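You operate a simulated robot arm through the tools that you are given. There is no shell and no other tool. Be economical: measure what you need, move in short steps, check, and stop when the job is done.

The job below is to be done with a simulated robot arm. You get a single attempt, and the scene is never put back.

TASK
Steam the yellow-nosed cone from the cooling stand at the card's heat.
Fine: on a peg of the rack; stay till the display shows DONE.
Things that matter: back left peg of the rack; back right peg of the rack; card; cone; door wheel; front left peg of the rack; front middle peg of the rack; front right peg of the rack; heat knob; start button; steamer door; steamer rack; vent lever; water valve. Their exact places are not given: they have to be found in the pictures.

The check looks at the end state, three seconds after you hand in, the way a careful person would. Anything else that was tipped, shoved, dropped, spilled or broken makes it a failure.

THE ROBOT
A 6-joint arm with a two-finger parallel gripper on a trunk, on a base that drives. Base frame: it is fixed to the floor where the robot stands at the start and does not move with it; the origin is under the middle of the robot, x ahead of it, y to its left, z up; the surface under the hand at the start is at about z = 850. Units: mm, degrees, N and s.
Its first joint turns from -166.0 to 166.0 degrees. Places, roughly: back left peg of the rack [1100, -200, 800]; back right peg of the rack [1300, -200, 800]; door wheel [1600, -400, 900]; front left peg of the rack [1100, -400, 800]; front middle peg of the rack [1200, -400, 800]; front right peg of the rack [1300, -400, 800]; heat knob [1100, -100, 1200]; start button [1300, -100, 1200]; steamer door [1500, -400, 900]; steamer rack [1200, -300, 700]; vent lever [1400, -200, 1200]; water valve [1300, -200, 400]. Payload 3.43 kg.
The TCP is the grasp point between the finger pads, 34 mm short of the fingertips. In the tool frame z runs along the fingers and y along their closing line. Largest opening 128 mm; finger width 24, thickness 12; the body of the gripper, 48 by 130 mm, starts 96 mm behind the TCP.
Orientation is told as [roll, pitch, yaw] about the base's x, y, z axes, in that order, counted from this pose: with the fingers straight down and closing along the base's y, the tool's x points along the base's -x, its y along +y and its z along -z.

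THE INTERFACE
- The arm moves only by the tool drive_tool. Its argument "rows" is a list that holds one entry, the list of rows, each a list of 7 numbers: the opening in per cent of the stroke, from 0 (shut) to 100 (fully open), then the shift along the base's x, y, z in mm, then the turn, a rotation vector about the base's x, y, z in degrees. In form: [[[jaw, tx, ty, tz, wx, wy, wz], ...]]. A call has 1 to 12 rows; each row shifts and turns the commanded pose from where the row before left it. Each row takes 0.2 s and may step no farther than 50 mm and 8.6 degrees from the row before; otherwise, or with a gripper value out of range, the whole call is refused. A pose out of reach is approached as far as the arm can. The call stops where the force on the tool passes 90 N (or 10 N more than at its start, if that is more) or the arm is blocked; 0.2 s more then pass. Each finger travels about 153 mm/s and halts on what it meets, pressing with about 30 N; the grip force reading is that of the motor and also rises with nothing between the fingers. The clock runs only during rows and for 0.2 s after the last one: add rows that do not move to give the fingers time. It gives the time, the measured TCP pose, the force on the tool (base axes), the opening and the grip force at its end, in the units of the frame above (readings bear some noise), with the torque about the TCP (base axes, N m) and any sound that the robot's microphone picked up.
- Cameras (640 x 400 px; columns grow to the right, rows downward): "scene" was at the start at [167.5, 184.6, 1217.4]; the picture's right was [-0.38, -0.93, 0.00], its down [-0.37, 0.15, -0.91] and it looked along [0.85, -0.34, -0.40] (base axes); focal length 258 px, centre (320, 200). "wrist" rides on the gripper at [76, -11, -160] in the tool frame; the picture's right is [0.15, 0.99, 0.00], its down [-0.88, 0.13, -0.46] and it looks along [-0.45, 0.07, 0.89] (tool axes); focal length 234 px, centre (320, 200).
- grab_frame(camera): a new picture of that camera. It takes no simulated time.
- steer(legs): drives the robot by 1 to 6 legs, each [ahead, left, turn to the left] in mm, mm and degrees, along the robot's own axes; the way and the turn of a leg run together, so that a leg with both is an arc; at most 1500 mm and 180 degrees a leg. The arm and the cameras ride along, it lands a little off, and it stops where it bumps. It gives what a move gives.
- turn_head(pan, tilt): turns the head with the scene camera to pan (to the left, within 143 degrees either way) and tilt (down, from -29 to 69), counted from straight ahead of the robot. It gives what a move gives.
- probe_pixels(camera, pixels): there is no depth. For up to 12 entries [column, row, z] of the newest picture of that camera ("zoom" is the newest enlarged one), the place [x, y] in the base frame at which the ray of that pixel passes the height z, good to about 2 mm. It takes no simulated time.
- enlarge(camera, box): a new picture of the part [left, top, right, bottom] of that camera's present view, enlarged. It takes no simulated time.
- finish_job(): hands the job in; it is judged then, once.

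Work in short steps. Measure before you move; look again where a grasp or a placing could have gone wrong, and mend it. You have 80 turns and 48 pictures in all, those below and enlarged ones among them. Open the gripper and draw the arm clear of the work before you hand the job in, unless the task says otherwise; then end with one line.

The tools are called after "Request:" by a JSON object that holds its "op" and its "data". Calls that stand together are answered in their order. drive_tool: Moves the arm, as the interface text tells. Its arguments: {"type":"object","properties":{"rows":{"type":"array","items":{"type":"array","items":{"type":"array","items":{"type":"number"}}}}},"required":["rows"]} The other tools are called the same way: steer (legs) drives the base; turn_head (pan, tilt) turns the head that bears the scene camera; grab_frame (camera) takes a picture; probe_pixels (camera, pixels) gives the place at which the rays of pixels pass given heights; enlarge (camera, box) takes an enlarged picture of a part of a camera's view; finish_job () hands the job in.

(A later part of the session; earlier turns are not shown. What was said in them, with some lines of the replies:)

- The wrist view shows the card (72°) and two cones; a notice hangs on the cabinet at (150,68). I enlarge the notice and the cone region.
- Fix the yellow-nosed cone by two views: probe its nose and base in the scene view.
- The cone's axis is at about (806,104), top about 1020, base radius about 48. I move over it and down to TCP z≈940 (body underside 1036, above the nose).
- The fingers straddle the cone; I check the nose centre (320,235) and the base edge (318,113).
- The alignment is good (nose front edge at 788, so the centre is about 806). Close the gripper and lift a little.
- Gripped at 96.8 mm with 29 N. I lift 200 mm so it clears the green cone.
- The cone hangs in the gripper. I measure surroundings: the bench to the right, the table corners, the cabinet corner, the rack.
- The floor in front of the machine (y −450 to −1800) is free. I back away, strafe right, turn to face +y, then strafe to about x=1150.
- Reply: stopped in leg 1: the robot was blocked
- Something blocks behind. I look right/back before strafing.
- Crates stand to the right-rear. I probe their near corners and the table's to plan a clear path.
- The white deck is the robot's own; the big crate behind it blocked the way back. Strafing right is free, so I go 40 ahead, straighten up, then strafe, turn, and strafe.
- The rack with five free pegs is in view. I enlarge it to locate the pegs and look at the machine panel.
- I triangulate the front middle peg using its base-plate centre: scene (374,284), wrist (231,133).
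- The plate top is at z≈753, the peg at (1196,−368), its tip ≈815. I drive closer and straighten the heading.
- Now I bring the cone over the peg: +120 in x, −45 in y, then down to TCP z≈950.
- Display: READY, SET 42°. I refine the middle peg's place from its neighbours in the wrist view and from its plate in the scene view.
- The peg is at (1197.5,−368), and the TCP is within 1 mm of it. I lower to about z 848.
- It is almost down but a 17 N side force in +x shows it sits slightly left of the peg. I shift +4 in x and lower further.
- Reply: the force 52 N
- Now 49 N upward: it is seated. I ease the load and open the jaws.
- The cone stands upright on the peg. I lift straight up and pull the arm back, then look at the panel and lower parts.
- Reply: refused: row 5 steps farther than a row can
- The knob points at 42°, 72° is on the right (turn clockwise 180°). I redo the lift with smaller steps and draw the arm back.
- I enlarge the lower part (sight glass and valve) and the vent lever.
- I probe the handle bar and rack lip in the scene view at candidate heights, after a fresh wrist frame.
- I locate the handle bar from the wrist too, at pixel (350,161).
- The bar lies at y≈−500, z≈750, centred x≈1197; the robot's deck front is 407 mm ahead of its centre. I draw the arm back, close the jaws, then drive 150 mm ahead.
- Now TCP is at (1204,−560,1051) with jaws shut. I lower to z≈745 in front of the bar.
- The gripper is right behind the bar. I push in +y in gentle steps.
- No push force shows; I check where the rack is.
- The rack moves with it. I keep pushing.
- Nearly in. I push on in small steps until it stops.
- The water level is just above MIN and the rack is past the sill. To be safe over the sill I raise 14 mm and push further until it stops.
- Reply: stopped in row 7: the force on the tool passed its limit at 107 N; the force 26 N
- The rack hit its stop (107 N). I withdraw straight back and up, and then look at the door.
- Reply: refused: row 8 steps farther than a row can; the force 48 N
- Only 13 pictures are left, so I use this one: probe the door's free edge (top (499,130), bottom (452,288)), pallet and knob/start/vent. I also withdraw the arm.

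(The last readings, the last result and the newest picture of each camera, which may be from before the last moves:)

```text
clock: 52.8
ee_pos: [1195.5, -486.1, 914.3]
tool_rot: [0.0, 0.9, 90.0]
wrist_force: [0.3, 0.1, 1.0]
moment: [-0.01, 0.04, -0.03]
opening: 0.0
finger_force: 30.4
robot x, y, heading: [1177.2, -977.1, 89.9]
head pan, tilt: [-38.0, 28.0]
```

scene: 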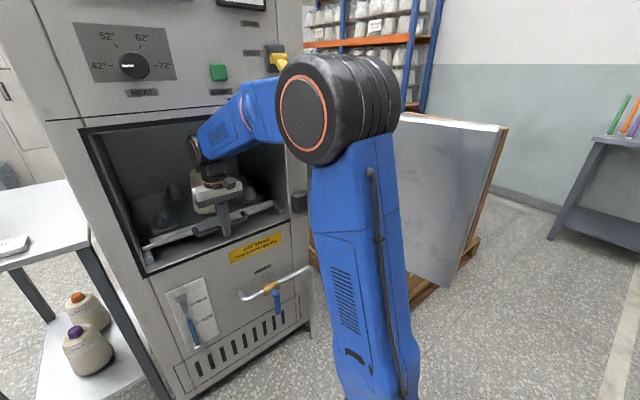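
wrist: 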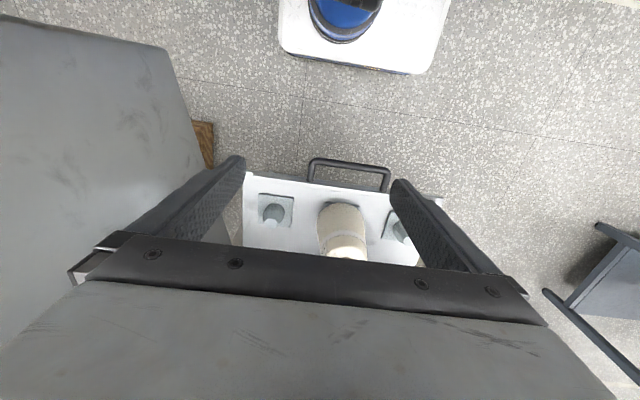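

The door's free edge is near (1620,−640), z 665–1095, and its hinge is near (1430,−165). I back off and strafe right, then swing the tool out to the right of the door's edge.

Request:
{"op": "steer", "data": {"legs": [[-250, 0, 0], [0, -300, 0]]}}

Request:
{"op": "drive_tool", "data": {"rows": [[[0, 45, 0, 0, 0, 0, 0], [0, 48, 0, 0, 0, 0, 0], [0, 48, 0, 0, 0, 0, 0], [0, 48, 0, 0, 0, 0, 0], [0, 48, 0, 0, 0, 0, 0], [0, 20, 0, 0, 0, 0, 0], [0, 0, 0, 0, 0, 0, 0]]]}}

Request:
{"op": "turn_head", "data": {"pan": -30, "tilt": 25}}

Request:
{"op": "grab_frame", "data": {"camera": "scene"}}

```text
clock: 56.2
ee_pos: [1487.1, -731.5, 913.8]
tool_rot: [0.0, 0.9, 90.2]
wrist_force: [-0.7, 0.1, -0.5]
moment: [0.0, 0.03, 0.02]
opening: 0.0
finger_force: 29.9
robot x, y, heading: [1474.5, -1224.3, 90.0]
head pan, tilt: [-38.0, 28.0]
```

```text
clock: 57.8
ee_pos: [1742.8, -731.2, 912.6]
tool_rot: [0.0, 0.8, 90.1]
wrist_force: [1.0, 0.3, 0.3]
moment: [0.0, 0.0, 0.01]
opening: 0.0
finger_force: 30.1
robot x, y, heading: [1474.2, -1223.2, 90.3]
head pan, tilt: [-38.0, 28.0]
```

```text
clock: 58.5
ee_pos: [1743.2, -730.9, 911.7]
tool_rot: [0.0, 0.8, 90.1]
wrist_force: [0.3, 0.0, -0.1]
moment: [-0.01, -0.01, -0.03]
opening: 0.1
finger_force: 29.8
robot x, y, heading: [1474.8, -1227.0, 90.3]
head pan, tilt: [-30.0, 25.0]
```

```text
12 pictures are left
```

scene: 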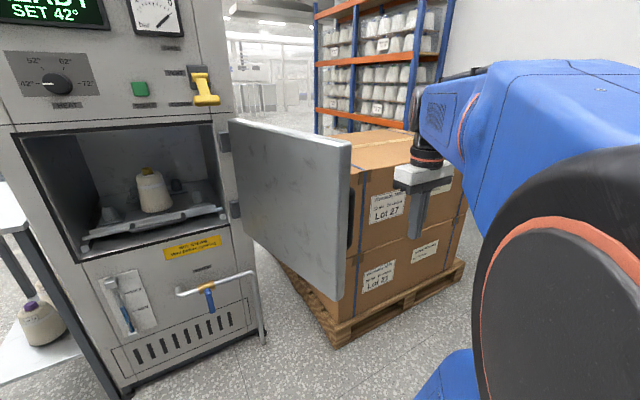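

The box stands close behind the door. I probe the door edge and the box/pallet corner.

Request:
{"op": "probe_pixels", "data": {"camera": "scene", "pixels": [[349, 143, 1095], [340, 298, 665], [231, 119, 1095], [335, 347, 0], [335, 322, 140], [466, 262, 140], [340, 321, 140], [249, 228, 665], [352, 215, 880], [67, 130, 1120], [204, 118, 1120]]}}

```text
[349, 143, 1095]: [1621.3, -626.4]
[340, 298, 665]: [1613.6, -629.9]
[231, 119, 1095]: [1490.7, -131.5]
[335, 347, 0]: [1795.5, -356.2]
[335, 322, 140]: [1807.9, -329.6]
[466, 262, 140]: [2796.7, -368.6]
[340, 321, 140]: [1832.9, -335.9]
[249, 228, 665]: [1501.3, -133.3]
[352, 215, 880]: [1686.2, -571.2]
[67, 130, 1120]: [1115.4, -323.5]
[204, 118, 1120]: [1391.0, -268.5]
```

Hinge ≈(1490,−130), free edge ≈(1618,−628), box corner (1810,−335): there is room. I drive 180 ahead, raise the tool so only the fingers touch the door's top, and begin the sweep.

Request:
{"op": "drive_tool", "data": {"rows": [[[0, 0, 0, 43, 0, 0, 0], [0, 0, 0, 43, 0, 0, 0], [0, 0, 0, 43, 0, 0, 0]]]}}

Request:
{"op": "steer", "data": {"legs": [[180, 0, 0]]}}

```text
clock: 59.3
ee_pos: [1740.8, -734.6, 1042.1]
tool_rot: [-0.1, 0.9, 90.0]
wrist_force: [-0.6, 0.3, -0.3]
moment: [-0.01, -0.02, 0.0]
opening: 0.1
finger_force: 29.9
robot x, y, heading: [1468.4, -1223.2, 89.9]
head pan, tilt: [-30.0, 25.0]
```

```text
clock: 60.8
ee_pos: [1741.8, -555.7, 1043.1]
tool_rot: [0.0, 0.9, 89.9]
wrist_force: [0.0, -0.3, -0.2]
moment: [0.03, 0.04, 0.01]
opening: 0.2
finger_force: 30.2
robot x, y, heading: [1469.7, -1049.0, 90.4]
head pan, tilt: [-30.0, 25.0]
```

I sweep the tool along the door's arc (first 12 steps).

Request:
{"op": "drive_tool", "data": {"rows": [[[0, -45, 9, 0, 0, 0, 0], [0, -37, 10, 0, 0, 0, 0], [0, -30, 7, 0, 0, 0, 0], [0, -30, -4, 0, 0, 0, 0], [0, -32, -9, 0, 0, 0, 0], [0, -35, -5, 0, 0, 0, 0], [0, -42, -3, 0, 0, 0, 0], [0, -44, 2, 0, 0, 0, 0], [0, -44, 7, 0, 0, 0, 0], [0, -42, 11, 0, 0, 0, 0], [0, -41, 16, 0, 0, 0, 0], [0, -39, 20, 0, 0, 0, 0]]]}}

Request:
{"op": "grab_frame", "data": {"camera": "scene"}}

```text
clock: 63.4
ee_pos: [1280.0, -497.3, 1041.3]
tool_rot: [0.0, 0.8, 90.0]
wrist_force: [0.4, 0.5, 0.4]
moment: [0.03, 0.03, -0.03]
opening: 0.2
finger_force: 30.7
robot x, y, heading: [1470.6, -1044.6, 89.8]
head pan, tilt: [-30.0, 25.0]
```

```text
11 pictures are left
```

scene: 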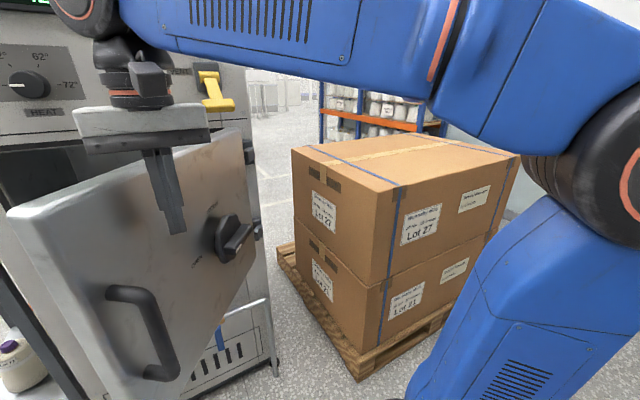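

The door follows; its wheel is a black knob near the hinge and a handle is near the edge. I continue the sweep to about 70°.

Request:
{"op": "drive_tool", "data": {"rows": [[[0, -37, 26, 0, 0, 0, 0], [0, -34, 28, 0, 0, 0, 0], [0, -31, 31, 0, 0, 0, 0], [0, -28, 34, 0, 0, 0, 0], [0, -24, 37, 0, 0, 0, 0], [0, -20, 39, 0, 0, 0, 0], [0, 0, -40, 0, 0, 0, 0], [0, 0, -45, 0, 0, 0, 0], [0, 0, -45, 0, 0, 0, 0], [0, 0, -45, 0, 0, 0, 0]]]}}

```text
clock: 65.6
ee_pos: [1110.2, -475.6, 1041.3]
tool_rot: [-0.1, 0.9, 90.0]
wrist_force: [0.4, 0.5, -0.3]
moment: [-0.05, -0.02, 0.01]
opening: 0.0
finger_force: 30.0
robot x, y, heading: [1471.1, -1047.4, 90.1]
head pan, tilt: [-30.0, 25.0]
```

I drive left 250 to face the machine front and turn the tool to horizontal (pointing +y).

Request:
{"op": "steer", "data": {"legs": [[0, 250, 0]]}}

Request:
{"op": "drive_tool", "data": {"rows": [[[0, 30, -10, 0, 8.4, 0, 0], [0, 30, -10, 0, 8.4, 0, 0], [0, 30, -10, 0, 8.4, 0, 0], [0, 30, -10, 0, 8.4, 0, 0], [0, 30, 0, 0, 8.4, 0, 0], [0, 30, 0, 0, 8.4, 0, 0], [0, 30, 0, 0, 8.4, 0, 0], [0, 0, 0, 0, 8.4, 0, 0], [0, 0, 0, 0, 8.4, 0, 0], [0, 0, 0, 0, 8.4, 0, 0], [0, 0, 0, 0, 6, 0, 0], [0, 0, 0, 0, 0, 0, 0]]]}}

Request:
{"op": "turn_head", "data": {"pan": -5, "tilt": 20}}

Request:
{"op": "grab_frame", "data": {"camera": "scene"}}

```text
clock: 67.4
ee_pos: [867.4, -473.2, 1042.8]
tool_rot: [-0.1, 0.9, 89.5]
wrist_force: [-0.3, -0.5, 0.7]
moment: [-0.01, 0.03, 0.03]
opening: 0.1
finger_force: 30.0
robot x, y, heading: [1225.3, -1043.5, 89.7]
head pan, tilt: [-30.0, 25.0]
```

```text
clock: 70.0
ee_pos: [1079.1, -512.9, 1043.8]
tool_rot: [24.7, -89.1, 65.2]
wrist_force: [-1.1, 1.1, -0.2]
moment: [0.01, -0.03, -0.03]
opening: 0.0
finger_force: 29.8
robot x, y, heading: [1223.2, -1046.8, 89.5]
head pan, tilt: [-30.0, 25.0]
```

```text
clock: 70.9
ee_pos: [1078.3, -510.3, 1042.0]
tool_rot: [21.5, -89.0, 68.3]
wrist_force: [0.0, 1.0, -0.1]
moment: [0.01, -0.04, 0.0]
opening: 0.2
finger_force: 30.0
robot x, y, heading: [1221.9, -1046.8, 89.9]
head pan, tilt: [-5.0, 20.0]
```

```text
10 pictures are left
```

scene: 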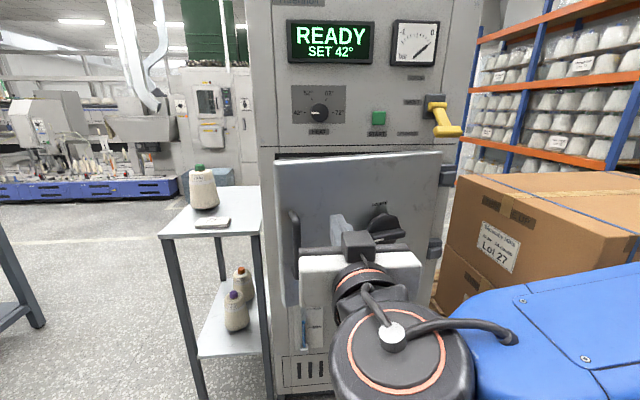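

The tool points at the door (+y). I push the door shut with the closed fingertips.

Request:
{"op": "drive_tool", "data": {"rows": [[[0, 0, 40, -15, 0, 0, 0], [0, 0, 40, -15, 0, 0, 0], [0, 0, 40, -10, 0, 0, 0], [0, 0, 35, 0, 0, 0, 0], [0, 0, 30, 0, 0, 0, 0], [0, 0, 25, 0, 0, 0, 0], [0, 0, 25, 0, 0, 0, 0], [0, 0, 20, 0, 0, 0, 0], [0, 0, 20, 0, 0, 0, 0], [0, 0, 20, 0, 0, 0, 0], [0, 0, 20, 0, 0, 0, 0], [0, 0, 15, 0, 0, 0, 0]]]}}

```text
clock: 73.5
ee_pos: [1079.0, -191.0, 1002.4]
tool_rot: [24.1, -88.9, 65.9]
wrist_force: [4.6, -39.7, 7.9]
moment: [0.75, 0.02, -0.22]
opening: 0.0
finger_force: 30.1
robot x, y, heading: [1224.2, -1050.7, 89.6]
head pan, tilt: [-5.0, 20.0]
stopped in row 12: the force on the tool passed its limit at 129 N (the readings are from after the stop); the commanded pose is now the measured one
```

The door is shut (129 N at the stop). I back off and rise to the panel height, then take both views.

Request:
{"op": "drive_tool", "data": {"rows": [[[0, 0, -40, 0, 0, 0, 0], [0, 0, -45, 10, 0, 0, 0], [0, 0, -35, 30, 0, 0, 0], [0, 0, -30, 35, 0, 0, 0], [0, 0, -10, 45, 0, 0, 0], [0, 0, 0, 45, 0, 0, 0], [0, 0, 0, 45, 0, 0, 0], [0, 0, 0, 0, 0, 0, 0]]]}}

Request:
{"op": "grab_frame", "data": {"camera": "wrist"}}

Request:
{"op": "grab_frame", "data": {"camera": "scene"}}

```text
clock: 75.3
ee_pos: [1078.9, -349.8, 1210.4]
tool_rot: [15.5, -88.7, 74.4]
wrist_force: [-0.5, 0.1, -0.2]
moment: [0.01, 0.0, 0.03]
opening: 0.1
finger_force: 30.3
robot x, y, heading: [1224.8, -1048.1, 89.4]
head pan, tilt: [-5.0, 20.0]
```

```text
9 pictures are left
```

wrist: 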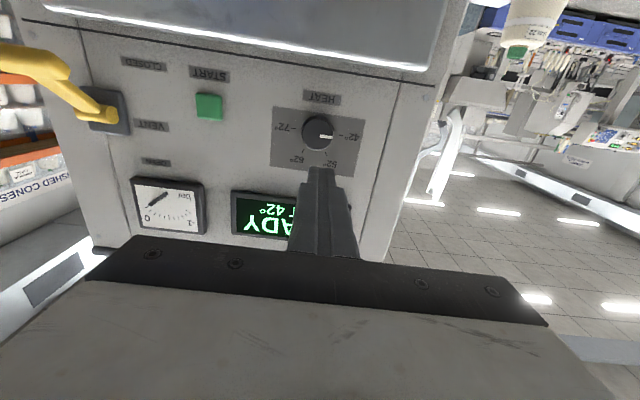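

```text
8 pictures are left
```

scene: 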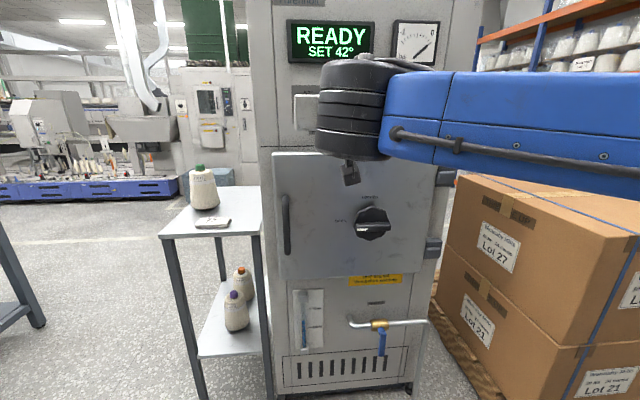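

The door wheel's pointer points left; I read its labels enlarged and probe the knob, start button in the wrist view, wheel in the scene view.

Request:
{"op": "enlarge", "data": {"camera": "scene", "box": [320, 180, 430, 255]}}

Request:
{"op": "probe_pixels", "data": {"camera": "wrist", "pixels": [[318, 132, 1190], [318, 132, 1200], [318, 132, 1210], [318, 132, 1220], [209, 106, 1190], [209, 106, 1200], [209, 106, 1210], [273, 105, 1190], [372, 112, 1190]]}}

Request:
{"op": "probe_pixels", "data": {"camera": "scene", "pixels": [[372, 221, 950], [372, 221, 930], [372, 221, 910], [275, 158, 1095], [279, 275, 665], [305, 345, 480], [382, 325, 550], [382, 352, 480], [357, 228, 900], [357, 228, 920]]}}

```text
5.33 times, centred on (375, 218) of scene
```

zoom: 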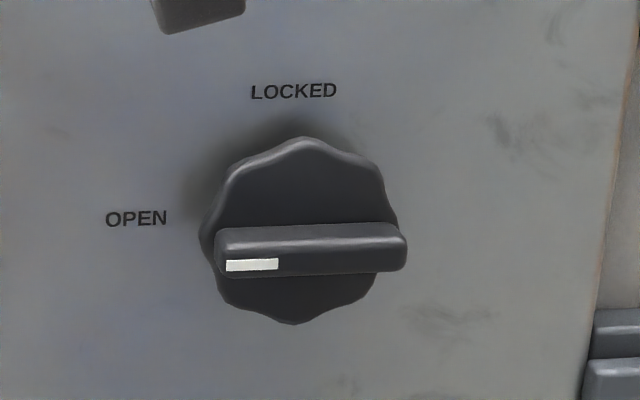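

```text
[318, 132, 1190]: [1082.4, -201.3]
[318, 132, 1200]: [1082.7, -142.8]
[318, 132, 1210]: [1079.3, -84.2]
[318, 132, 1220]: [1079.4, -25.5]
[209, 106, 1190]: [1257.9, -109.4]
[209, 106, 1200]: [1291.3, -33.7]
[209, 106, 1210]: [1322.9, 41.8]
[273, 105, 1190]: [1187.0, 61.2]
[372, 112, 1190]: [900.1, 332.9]
```

```text
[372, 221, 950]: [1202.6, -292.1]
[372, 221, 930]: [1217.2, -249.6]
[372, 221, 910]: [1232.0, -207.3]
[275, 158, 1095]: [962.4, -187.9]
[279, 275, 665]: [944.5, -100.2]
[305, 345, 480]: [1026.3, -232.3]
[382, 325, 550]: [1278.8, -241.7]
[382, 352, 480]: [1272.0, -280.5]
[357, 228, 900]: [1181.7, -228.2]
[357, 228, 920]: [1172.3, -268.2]
```

The wheel must turn 90° clockwise from OPEN to LOCKED; its bar is horizontal at about (1235, −215, 900). I roll the tool −90° so the jaws close vertically and move in front of it.

Request:
{"op": "drive_tool", "data": {"rows": [[[30, 13, 0, -26, 0, -7.5, 0], [50, 13, 0, -26, 0, -7.5, 0], [50, 13, 0, -26, 0, -7.5, 0], [50, 13, 0, -26, 0, -7.5, 0], [50, 13, 0, -26, 0, -7.5, 0], [50, 13, 0, -26, 0, -7.5, 0], [50, 13, 0, -26, 0, -7.5, 0], [50, 13, 0, -26, 0, -7.5, 0], [50, 13, 0, -26, 0, -7.5, 0], [50, 13, 0, -26, 0, -7.5, 0], [50, 13, 0, -26, 0, -7.5, 0], [50, 13, 0, -24, 0, -7.5, 0]]]}}

Request:
{"op": "grab_frame", "data": {"camera": "wrist"}}

```text
clock: 77.9
ee_pos: [1227.1, -328.6, 936.6]
tool_rot: [-90.0, -0.2, 178.8]
wrist_force: [0.4, -0.5, -0.3]
moment: [-0.01, 0.02, -0.01]
opening: 64.3
finger_force: 0.0
out of reach, approached as far as the arm can: row 11, 12
robot x, y, heading: [1223.9, -1047.2, 89.7]
head pan, tilt: [-5.0, 20.0]
```

```text
6 pictures are left
```

wrist: 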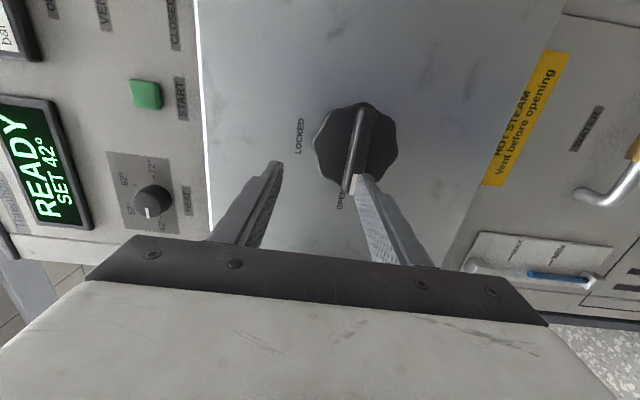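

The wheel bar centre computes to about (1241,−220,891); the arm could not go lower this close, so I back the robot 150 mm and then move in front of the bar again.

Request:
{"op": "steer", "data": {"legs": [[-150, 0, 0]]}}

Request:
{"op": "drive_tool", "data": {"rows": [[[50, 4, 20, -15, 0, 0, 0], [50, 4, 25, -15, 0, 0, 0], [50, 4, 35, -16, 0, 0, 0], [50, 2, 40, 0, 0, 0, 0], [50, 0, 40, 0, 0, 0, 0], [50, 0, 30, 0, 0, 0, 0], [50, 0, 0, 0, 0, 0, 0]]]}}

```text
clock: 79.3
ee_pos: [1227.1, -481.1, 936.8]
tool_rot: [-89.9, -0.4, 178.7]
wrist_force: [-0.2, 0.3, -0.3]
moment: [-0.04, -0.03, 0.0]
opening: 64.0
finger_force: 0.1
robot x, y, heading: [1221.0, -1196.8, 89.6]
head pan, tilt: [-5.0, 20.0]
```

```text
clock: 80.9
ee_pos: [1241.3, -289.0, 892.0]
tool_rot: [-89.8, -0.5, 178.5]
wrist_force: [-0.5, -0.3, 0.6]
moment: [0.02, -0.02, -0.01]
opening: 64.0
finger_force: 0.1
out of reach, approached as far as the arm can: row 1
robot x, y, heading: [1225.2, -1201.7, 89.7]
head pan, tilt: [-5.0, 20.0]
```

In position (1241,−289,892). I advance gently toward the wheel disc.

Request:
{"op": "drive_tool", "data": {"rows": [[[50, 0, 15, 0, 0, 0, 0], [50, 0, 15, 0, 0, 0, 0], [50, 0, 10, 0, 0, 0, 0], [50, 0, 8, 0, 0, 0, 0], [50, 0, 6, 0, 0, 0, 0], [50, 0, 4, 0, 0, 0, 0], [50, 0, 0, 0, 0, 0, 0]]]}}

Request:
{"op": "grab_frame", "data": {"camera": "wrist"}}

```text
clock: 82.5
ee_pos: [1238.6, -232.9, 894.1]
tool_rot: [-89.7, -0.4, 178.1]
wrist_force: [-1.0, 0.0, -0.4]
moment: [0.02, -0.03, 0.01]
opening: 64.0
finger_force: 0.1
out of reach, approached as far as the arm can: row 6
robot x, y, heading: [1229.7, -1198.3, 89.5]
head pan, tilt: [-5.0, 20.0]
```

```text
5 pictures are left
```

wrist: 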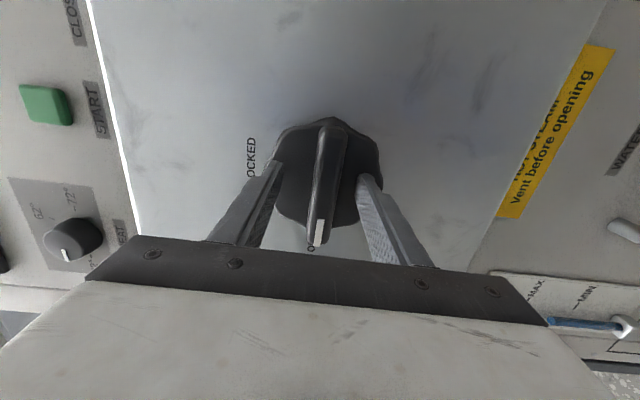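

The bar lies neatly between the fingers, but the arm is at its reach limit. I back the tool off 65, drive 65 ahead, keeping the alignment.

Request:
{"op": "drive_tool", "data": {"rows": [[[50, 0, -25, 0, 0, 0, 0], [50, 0, -25, 0, 0, 0, 0], [50, 0, -25, 0, 0, 0, 0], [50, 0, 0, 0, 0, 0, 0]]]}}

Request:
{"op": "steer", "data": {"legs": [[65, 0, 0]]}}

```text
clock: 83.5
ee_pos: [1239.1, -306.8, 895.7]
tool_rot: [-89.8, -0.4, 178.7]
wrist_force: [-0.8, -0.1, 0.0]
moment: [-0.01, 0.0, -0.05]
opening: 64.0
finger_force: 0.0
robot x, y, heading: [1227.1, -1199.6, 89.6]
head pan, tilt: [-5.0, 20.0]
```

```text
clock: 84.5
ee_pos: [1238.5, -238.2, 895.6]
tool_rot: [-89.8, -0.4, 178.8]
wrist_force: [-0.2, -0.3, -0.4]
moment: [-0.01, 0.0, 0.02]
opening: 64.0
finger_force: 0.0
robot x, y, heading: [1223.2, -1131.0, 89.7]
head pan, tilt: [-5.0, 20.0]
```

Now at (1238.5,−238,895.6). I nudge in and close on the bar.

Request:
{"op": "drive_tool", "data": {"rows": [[[50, 2, 6, -3, 0, 0, 0], [25, 0, 0, 0, 0, 0, 0], [5, 0, 0, 0, 0, 0, 0], [5, 0, 0, 0, 0, 0, 0]]]}}

```text
clock: 85.5
ee_pos: [1240.7, -234.5, 890.2]
tool_rot: [-89.7, -0.2, 178.8]
wrist_force: [-1.7, -10.2, -27.3]
moment: [0.23, -0.16, 0.39]
opening: 22.0
finger_force: 45.1
robot x, y, heading: [1221.4, -1133.6, 89.9]
head pan, tilt: [-5.0, 20.0]
```

The bar is gripped (22 mm). I turn it 90° clockwise.

Request:
{"op": "drive_tool", "data": {"rows": [[[5, 0, 0, -1, 0, 8, 0], [5, 0, 0, 0, 0, 8, 0], [5, 0, 0, 0, 0, 8, 0], [5, 0, 0, 0, 0, 8, 0], [5, 0, 0, 0, 0, 8, 0], [5, 0, 0, 0, 0, 8, 0], [5, 0, 0, 0, 0, 8, 0], [5, 0, 0, 0, 0, 8, 0], [5, 0, 0, 0, 0, 8, 0], [5, 0, 0, 0, 0, 8, 0], [5, 0, 0, 0, 0, 8, 0], [5, 0, 0, 0, 0, 4, 0]]]}}

```text
clock: 88.1
ee_pos: [1233.0, -233.8, 895.2]
tool_rot: [65.1, -87.4, 24.3]
wrist_force: [-16.1, 4.3, -2.0]
moment: [-0.45, -1.39, 1.4]
opening: 23.0
finger_force: 44.4
out of reach, approached as far as the arm can: row 10, 12
robot x, y, heading: [1224.1, -1134.1, 89.3]
head pan, tilt: [-5.0, 20.0]
```

The wheel turned about 89°. I release, back off, and rise toward the knob height.

Request:
{"op": "drive_tool", "data": {"rows": [[[50, 0, 0, 0, 0, 0, 0], [50, 0, 0, 0, 0, 0, 0], [50, 0, -40, 0, 0, 0, 0], [50, 0, -45, 0, 0, 0, 0], [55, 0, -35, 30, 0, 0, 0], [60, 0, -30, 40, 0, 0, 0], [60, 0, -30, 40, 0, 0, 0], [60, 0, 0, 48, 0, 0, 0], [60, 0, 0, 48, 0, 0, 0], [60, 0, 0, 48, 0, 0, 0], [60, 0, 0, 48, 0, 0, 0]]]}}

Request:
{"op": "steer", "data": {"legs": [[70, 100, 0.5]]}}

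```text
clock: 90.5
ee_pos: [1229.9, -413.4, 1195.7]
tool_rot: [63.4, -87.5, 26.8]
wrist_force: [0.5, 0.4, -1.1]
moment: [-0.01, 0.01, 0.02]
opening: 76.5
finger_force: 0.1
robot x, y, heading: [1223.6, -1133.2, 89.7]
head pan, tilt: [-5.0, 20.0]
```

```text
clock: 91.7
ee_pos: [1128.0, -344.7, 1196.6]
tool_rot: [63.3, -87.4, 27.2]
wrist_force: [0.6, 0.8, -0.6]
moment: [-0.03, 0.0, 0.03]
opening: 76.8
finger_force: 0.0
robot x, y, heading: [1123.1, -1061.2, 90.3]
head pan, tilt: [-5.0, 20.0]
```

At (1128,−345,1197). I move in front of the knob (1079, ., 1203) and roll −90° for a long clockwise turn.

Request:
{"op": "drive_tool", "data": {"rows": [[[60, -10, 10, 1, 0, -8, 0], [60, -10, 10, 1, 0, -8, 0], [60, -10, 10, 1, 0, -8, 0], [60, -10, 10, 1, 0, -8, 0], [60, -9, 10, 1, 0, -8, 0], [60, 0, 10, 1, 0, -8, 0], [60, 0, 10, 0, 0, -8, 0], [60, 0, 10, 0, 0, -8, 0], [60, 0, 0, 0, 0, -8, 0], [60, 0, 0, 0, 0, -8, 0], [60, 0, 0, 0, 0, -8, 0], [60, 0, 0, 0, 0, 0, 0]]]}}

Request:
{"op": "grab_frame", "data": {"camera": "wrist"}}

```text
clock: 94.3
ee_pos: [1078.3, -265.2, 1202.5]
tool_rot: [-89.5, -4.3, 178.7]
wrist_force: [-1.4, 0.2, 0.2]
moment: [-0.01, -0.01, -0.02]
opening: 77.0
finger_force: 0.1
robot x, y, heading: [1125.0, -1064.4, 90.0]
head pan, tilt: [-5.0, 20.0]
```

```text
4 pictures are left
```

wrist: 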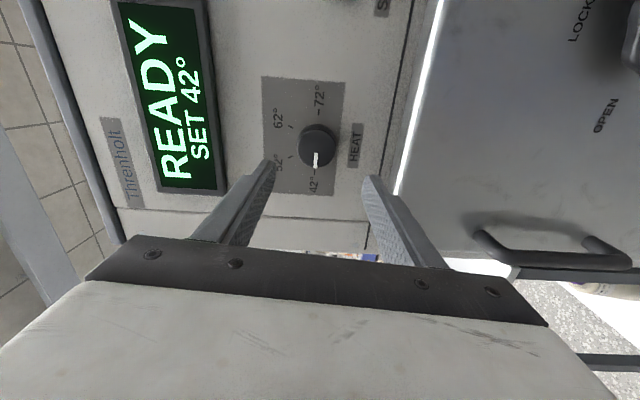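

I probe the knob centre (317,145) in this view.

Request:
{"op": "probe_pixels", "data": {"camera": "wrist", "pixels": [[317, 145, 1200], [317, 145, 1203], [317, 145, 1206], [317, 145, 1209], [317, 145, 1198], [302, 145, 1210], [335, 145, 1195]]}}

```text
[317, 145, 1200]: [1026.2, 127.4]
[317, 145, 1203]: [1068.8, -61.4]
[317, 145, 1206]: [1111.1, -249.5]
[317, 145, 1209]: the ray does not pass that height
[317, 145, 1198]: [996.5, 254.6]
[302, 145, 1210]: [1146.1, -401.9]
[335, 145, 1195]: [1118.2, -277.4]
```

The knob centre is about (1084, y≈−130, 1204). I correct and advance to TCP y≈−160, then close.

Request:
{"op": "drive_tool", "data": {"rows": [[[60, 6, 25, 2, 0, 0, 0], [60, 0, 30, 0, 0, 0, 0], [60, 0, 25, 0, 0, 0, 0], [60, 0, 15, 0, 0, 0, 0], [60, 0, 8, 0, 0, 0, 0], [60, 0, 0, 0, 0, 0, 0], [35, 0, 0, 0, 0, 0, 0], [20, 0, 0, 0, 0, 0, 0], [20, 0, 0, 0, 0, 0, 0]]]}}

```text
clock: 96.3
ee_pos: [1084.4, -162.7, 1205.7]
tool_rot: [-89.6, -4.4, 178.8]
wrist_force: [0.4, 9.0, 26.0]
moment: [0.97, 0.02, 0.11]
opening: 49.8
finger_force: 45.4
robot x, y, heading: [1125.0, -1062.5, 90.3]
head pan, tilt: [-5.0, 20.0]
```

Gripped at 49.8 mm. I turn clockwise, first 96°.

Request:
{"op": "drive_tool", "data": {"rows": [[[20, 0, 0, -1, 0, 8, 0], [20, 0, 0, 0, 0, 8, 0], [20, 0, 0, 0, 0, 8, 0], [20, 0, 0, 0, 0, 8, 0], [20, 0, 0, 0, 0, 8, 0], [20, 0, 0, 0, 0, 8, 0], [20, 0, 0, 0, 0, 8, 0], [20, 0, 0, 0, 0, 8, 0], [20, 0, 0, 0, 0, 8, 0], [20, 0, 0, 0, 0, 8, 0], [20, 0, 0, 0, 0, 8, 0], [20, 0, 0, 0, 0, 8, 0]]]}}

Request:
{"op": "drive_tool", "data": {"rows": [[[20, 0, 0, 0, 0, 8, 0], [20, 0, 0, 0, 0, 8, 0], [20, 0, 0, 0, 0, 8, 0], [20, 0, 0, 0, 0, 8, 0], [20, 0, 0, 0, 0, 8, 0], [20, 0, 0, 0, 0, 8, 0], [20, 0, 0, 0, 0, 8, 0], [20, 0, 0, 0, 0, 8, 0], [20, 0, 0, 0, 0, 8, 0], [20, 0, 0, 0, 0, 8, 0], [20, 0, 0, 0, 0, 4, 0]]]}}

```text
clock: 98.9
ee_pos: [1083.3, -163.1, 1203.7]
tool_rot: [83.9, -79.4, 6.8]
wrist_force: [-12.1, -37.9, -5.2]
moment: [-0.33, 0.01, 0.43]
opening: 49.6
finger_force: 44.9
robot x, y, heading: [1124.3, -1062.9, 89.9]
head pan, tilt: [-5.0, 20.0]
```

```text
clock: 101.4
ee_pos: [1086.8, -156.8, 1212.3]
tool_rot: [88.1, 4.0, 1.3]
wrist_force: [-8.5, -12.8, -62.2]
moment: [-2.54, -0.11, -0.31]
opening: 61.6
finger_force: 31.9
out of reach, approached as far as the arm can: row 9, 10, 11
robot x, y, heading: [1128.3, -1061.6, 90.5]
head pan, tilt: [-5.0, 20.0]
stopped in row 11: the force on the tool passed its limit at 91 N (the readings are from after the stop); the commanded pose is now the measured one
```

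The turn finished near 180° but something strained at the end. I release, back off, and read the display.

Request:
{"op": "drive_tool", "data": {"rows": [[[60, 0, 0, 0, 0, 0, 0], [60, 0, 0, 0, 0, 0, 0], [60, 0, -30, 0, 0, 0, 0], [60, 0, -40, 0, 0, 0, 0], [60, 0, -40, 0, 0, 0, 0], [60, 0, 0, 0, 0, 0, 0]]]}}

Request:
{"op": "grab_frame", "data": {"camera": "wrist"}}

```text
clock: 102.8
ee_pos: [1089.2, -273.2, 1220.8]
tool_rot: [88.9, 4.0, 1.2]
wrist_force: [-0.6, -0.3, 0.7]
moment: [0.01, -0.02, 0.02]
opening: 76.9
finger_force: 0.0
robot x, y, heading: [1125.4, -1063.3, 89.9]
head pan, tilt: [-5.0, 20.0]
```

```text
3 pictures are left
```

wrist: 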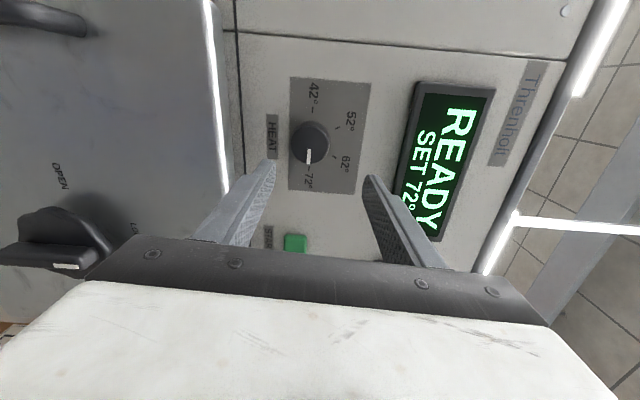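

SET 72° and READY; the wheel pointer is at LOCKED. I probe the start button (294,243) for its place.

Request:
{"op": "probe_pixels", "data": {"camera": "wrist", "pixels": [[294, 243, 1195], [294, 243, 1200], [294, 243, 1205], [294, 243, 1190], [310, 142, 1204], [310, 142, 1200], [310, 142, 1208], [294, 243, 1210]]}}

```text
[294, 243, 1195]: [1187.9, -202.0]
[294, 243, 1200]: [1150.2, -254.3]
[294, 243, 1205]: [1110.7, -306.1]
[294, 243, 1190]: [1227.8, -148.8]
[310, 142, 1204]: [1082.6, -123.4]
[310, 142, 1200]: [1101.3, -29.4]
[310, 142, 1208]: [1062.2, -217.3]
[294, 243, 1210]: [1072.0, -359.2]
```

Start button is about (1256,−112,1188). I close the jaws, roll back to level and move in front of it.

Request:
{"op": "drive_tool", "data": {"rows": [[[30, 15, -5, -3, 0, -8.3, 0], [0, 15, -5, -3, 0, -8.3, 0], [0, 15, -5, -3, 0, -8.3, 0], [0, 15, -5, -3, 0, -8.3, 0], [0, 15, 0, -3, 0, -8.3, 0], [0, 15, 0, -3, 0, -8.3, 0], [0, 15, 0, -3, 0, -8.3, 0], [0, 15, 0, -3, 0, -8.3, 0], [0, 15, 0, -3, 0, -8.3, 0], [0, 16, 0, -3, 0, -8.3, 0], [0, 16, 0, -3, 0, -8.3, 0], [0, 0, 0, 0, 0, -3, 0]]]}}

```text
clock: 105.4
ee_pos: [1255.3, -290.1, 1189.1]
tool_rot: [-13.8, -88.7, 102.5]
wrist_force: [0.7, -0.8, 0.4]
moment: [0.01, 0.01, 0.02]
opening: 0.0
finger_force: 30.2
robot x, y, heading: [1127.5, -1063.7, 90.3]
head pan, tilt: [-5.0, 20.0]
```

Aligned at (1255,−290,1189). I advance to just short of the button, then press in small steps.

Request:
{"op": "drive_tool", "data": {"rows": [[[0, 0, 35, 0, 0, 0, 0], [0, 0, 35, 0, 0, 0, 0], [0, 0, 30, 0, 0, 0, 0], [0, 0, 20, 0, 0, 0, 0], [0, 0, 10, 0, 0, 0, 0], [0, 0, 6, 0, 0, 0, 0], [0, 0, 4, 0, 0, 0, 0], [0, 0, 3, 0, 0, 0, 0], [0, 0, 3, 0, 0, 0, 0], [0, 0, 3, 0, 0, 0, 0]]]}}

```text
clock: 107.4
ee_pos: [1256.6, -151.3, 1189.7]
tool_rot: [-19.1, -88.7, 107.9]
wrist_force: [-3.6, -56.2, -12.5]
moment: [0.1, 0.12, 0.17]
opening: 0.0
finger_force: 29.9
robot x, y, heading: [1127.3, -1063.1, 90.1]
head pan, tilt: [-5.0, 20.0]
heard: click
stopped in row 10: the force on the tool passed its limit at 100 N (the readings are from after the stop); the commanded pose is now the measured one
```

A click was heard. I back off and check the display.

Request:
{"op": "drive_tool", "data": {"rows": [[[0, 0, -20, 0, 0, 0, 0], [0, 0, -45, 0, 0, 0, 0], [0, 0, -48, 0, 0, 0, 0], [0, 0, -48, 0, 0, 0, 0], [0, 0, -48, 0, 0, 0, 0], [0, 0, -40, 0, 0, 0, 0], [0, 0, 0, 0, 0, 0, 0]]]}}

Request:
{"op": "enlarge", "data": {"camera": "scene", "box": [250, 10, 470, 260]}}

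```text
clock: 109.0
ee_pos: [1258.5, -396.4, 1185.7]
tool_rot: [-13.2, -88.7, 102.1]
wrist_force: [-0.1, -0.1, 0.5]
moment: [0.0, 0.03, 0.01]
opening: 0.0
finger_force: 30.0
robot x, y, heading: [1128.1, -1066.0, 90.1]
head pan, tilt: [-5.0, 20.0]
```

```text
1.60 times, centred on (360, 135) of scene
```

zoom: 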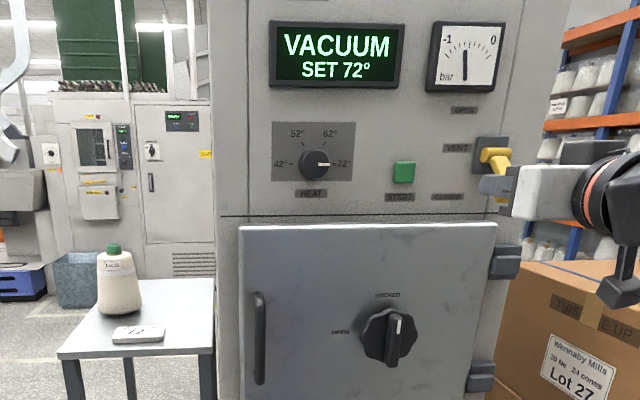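

The cycle runs (VACUUM, 72°, wheel at LOCKED). I open the gripper, draw the arm back further and wait.

Request:
{"op": "drive_tool", "data": {"rows": [[[30, 0, -30, 0, 0, 0, 0], [60, 0, -30, 0, 0, 0, 0], [100, 0, -20, 0, 0, 0, 0], [100, 0, 0, 0, 0, 0, 0], [100, 0, 0, 0, 0, 0, 0], [100, 0, 0, 0, 0, 0, 0], [100, 0, 0, 0, 0, 0, 0], [100, 0, 0, 0, 0, 0, 0], [100, 0, 0, 0, 0, 0, 0], [100, 0, 0, 0, 0, 0, 0], [100, 0, 0, 0, 0, 0, 0], [100, 0, 0, 0, 0, 0, 0]]]}}

Request:
{"op": "steer", "data": {"legs": [[-150, 0, 0], [150, 0, 0], [-150, 0, 0], [150, 0, 0], [-150, 0, 0]]}}

Request:
{"op": "drive_tool", "data": {"rows": [[[100, 0, 0, 0, 0, 0, 0], [100, 0, 0, 0, 0, 0, 0], [100, 0, 0, 0, 0, 0, 0], [100, 0, 0, 0, 0, 0, 0], [100, 0, 0, 0, 0, 0, 0], [100, 0, 0, 0, 0, 0, 0], [100, 0, 0, 0, 0, 0, 0], [100, 0, 0, 0, 0, 0, 0], [100, 0, 0, 0, 0, 0, 0], [100, 0, 0, 0, 0, 0, 0], [100, 0, 0, 0, 0, 0, 0], [100, 0, 0, 0, 0, 0, 0]]]}}

Request:
{"op": "drive_tool", "data": {"rows": [[[100, 0, 0, 0, 0, 0, 0], [100, 0, 0, 0, 0, 0, 0], [100, 0, 0, 0, 0, 0, 0], [100, 0, 0, 0, 0, 0, 0], [100, 0, 0, 0, 0, 0, 0], [100, 0, 0, 0, 0, 0, 0], [100, 0, 0, 0, 0, 0, 0], [100, 0, 0, 0, 0, 0, 0], [100, 0, 0, 0, 0, 0, 0], [100, 0, 0, 0, 0, 0, 0], [100, 0, 0, 0, 0, 0, 0], [100, 0, 0, 0, 0, 0, 0]]]}}

```text
clock: 111.6
ee_pos: [1256.3, -475.8, 1187.4]
tool_rot: [-14.5, -88.7, 103.3]
wrist_force: [-0.3, -0.1, -0.3]
moment: [-0.03, -0.02, -0.02]
opening: 128.2
finger_force: 0.0
robot x, y, heading: [1127.0, -1064.5, 90.1]
head pan, tilt: [-5.0, 20.0]
```

```text
clock: 116.9
ee_pos: [1256.7, -622.3, 1185.5]
tool_rot: [-14.3, -88.8, 103.3]
wrist_force: [0.1, -0.3, 0.0]
moment: [0.01, 0.02, -0.01]
opening: 127.9
finger_force: 0.0
robot x, y, heading: [1124.9, -1205.4, 90.0]
head pan, tilt: [-5.0, 20.0]
```

```text
clock: 119.5
ee_pos: [1256.1, -621.9, 1186.1]
tool_rot: [-14.3, -88.8, 103.3]
wrist_force: [0.1, 0.3, -0.1]
moment: [0.02, 0.0, -0.01]
opening: 127.9
finger_force: 0.1
robot x, y, heading: [1125.7, -1210.3, 90.2]
head pan, tilt: [-5.0, 20.0]
```

```text
clock: 122.1
ee_pos: [1255.7, -621.0, 1186.7]
tool_rot: [-14.3, -88.7, 103.4]
wrist_force: [0.1, 0.0, -0.7]
moment: [-0.02, 0.02, 0.0]
opening: 127.9
finger_force: 0.1
robot x, y, heading: [1128.2, -1207.5, 90.2]
head pan, tilt: [-5.0, 20.0]
```

No sound yet. I keep waiting with the arm clear before spending a picture.

Request:
{"op": "steer", "data": {"legs": [[-150, 0, 0], [150, 0, 0], [-150, 0, 0], [150, 0, 0], [-150, 0, 0], [150, 0, 0]]}}

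Request:
{"op": "steer", "data": {"legs": [[-150, 0, 0], [150, 0, 0], [-150, 0, 0], [150, 0, 0], [-150, 0, 0], [150, 0, 0]]}}

Request:
{"op": "steer", "data": {"legs": [[-150, 0, 0], [150, 0, 0], [-150, 0, 0], [150, 0, 0], [-150, 0, 0], [150, 0, 0]]}}

Request:
{"op": "steer", "data": {"legs": [[-150, 0, 0], [150, 0, 0], [-150, 0, 0], [150, 0, 0], [-150, 0, 0], [150, 0, 0]]}}

Request:
{"op": "steer", "data": {"legs": [[-150, 0, 0], [150, 0, 0], [-150, 0, 0], [150, 0, 0], [-150, 0, 0], [150, 0, 0]]}}

```text
clock: 128.3
ee_pos: [1255.6, -617.0, 1187.0]
tool_rot: [-14.4, -88.7, 103.5]
wrist_force: [-0.1, -1.0, -0.6]
moment: [0.03, 0.01, 0.03]
opening: 127.9
finger_force: 0.1
robot x, y, heading: [1125.7, -1205.6, 90.4]
head pan, tilt: [-5.0, 20.0]
```

```text
clock: 134.6
ee_pos: [1255.0, -610.7, 1186.8]
tool_rot: [-14.4, -88.7, 103.6]
wrist_force: [-0.2, 0.6, 0.0]
moment: [0.02, 0.01, -0.01]
opening: 128.0
finger_force: 0.1
robot x, y, heading: [1124.8, -1198.2, 90.4]
head pan, tilt: [-5.0, 20.0]
```

```text
clock: 140.8
ee_pos: [1256.5, -606.9, 1186.7]
tool_rot: [-14.4, -88.7, 103.4]
wrist_force: [0.1, -0.1, 0.1]
moment: [0.0, 0.0, 0.0]
opening: 128.0
finger_force: 0.0
robot x, y, heading: [1126.8, -1192.5, 90.3]
head pan, tilt: [-5.0, 20.0]
```

```text
clock: 147.1
ee_pos: [1258.6, -611.7, 1186.3]
tool_rot: [-14.4, -88.7, 103.0]
wrist_force: [-0.2, -0.4, 0.3]
moment: [0.01, -0.02, 0.03]
opening: 128.0
finger_force: 0.1
robot x, y, heading: [1127.9, -1197.1, 89.8]
head pan, tilt: [-5.0, 20.0]
```

```text
clock: 153.3
ee_pos: [1264.1, -616.2, 1186.2]
tool_rot: [-14.3, -88.7, 102.8]
wrist_force: [-0.6, -0.6, -0.3]
moment: [-0.04, -0.02, -0.01]
opening: 127.9
finger_force: 0.0
robot x, y, heading: [1123.9, -1200.5, 89.9]
head pan, tilt: [-5.0, 20.0]
```

46 s have passed since the press; I check the display with one enlarged picture.

Request:
{"op": "enlarge", "data": {"camera": "scene", "box": [230, 10, 470, 260]}}

```text
1.60 times, centred on (350, 135) of scene
```

zoom: 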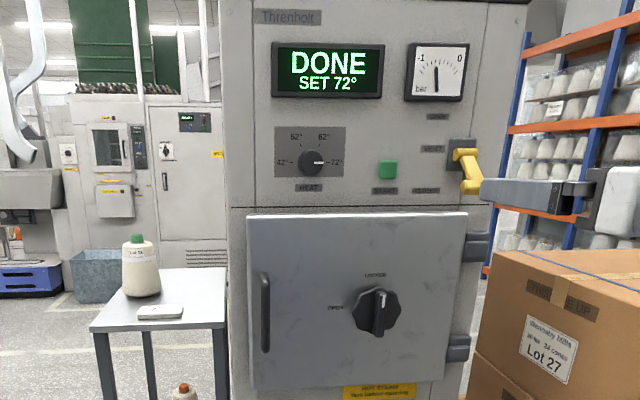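

The display shows DONE at 72°, the gripper is open, and the arm is clear of the machine. I hand in.

Request:
{"op": "finish_job", "data": {}}

```text
The job is handed in.
```

The yellow-nosed cone is on the front middle peg of the rack, steamed at the card's 72° with the door locked. The display showed DONE before I handed the job in.
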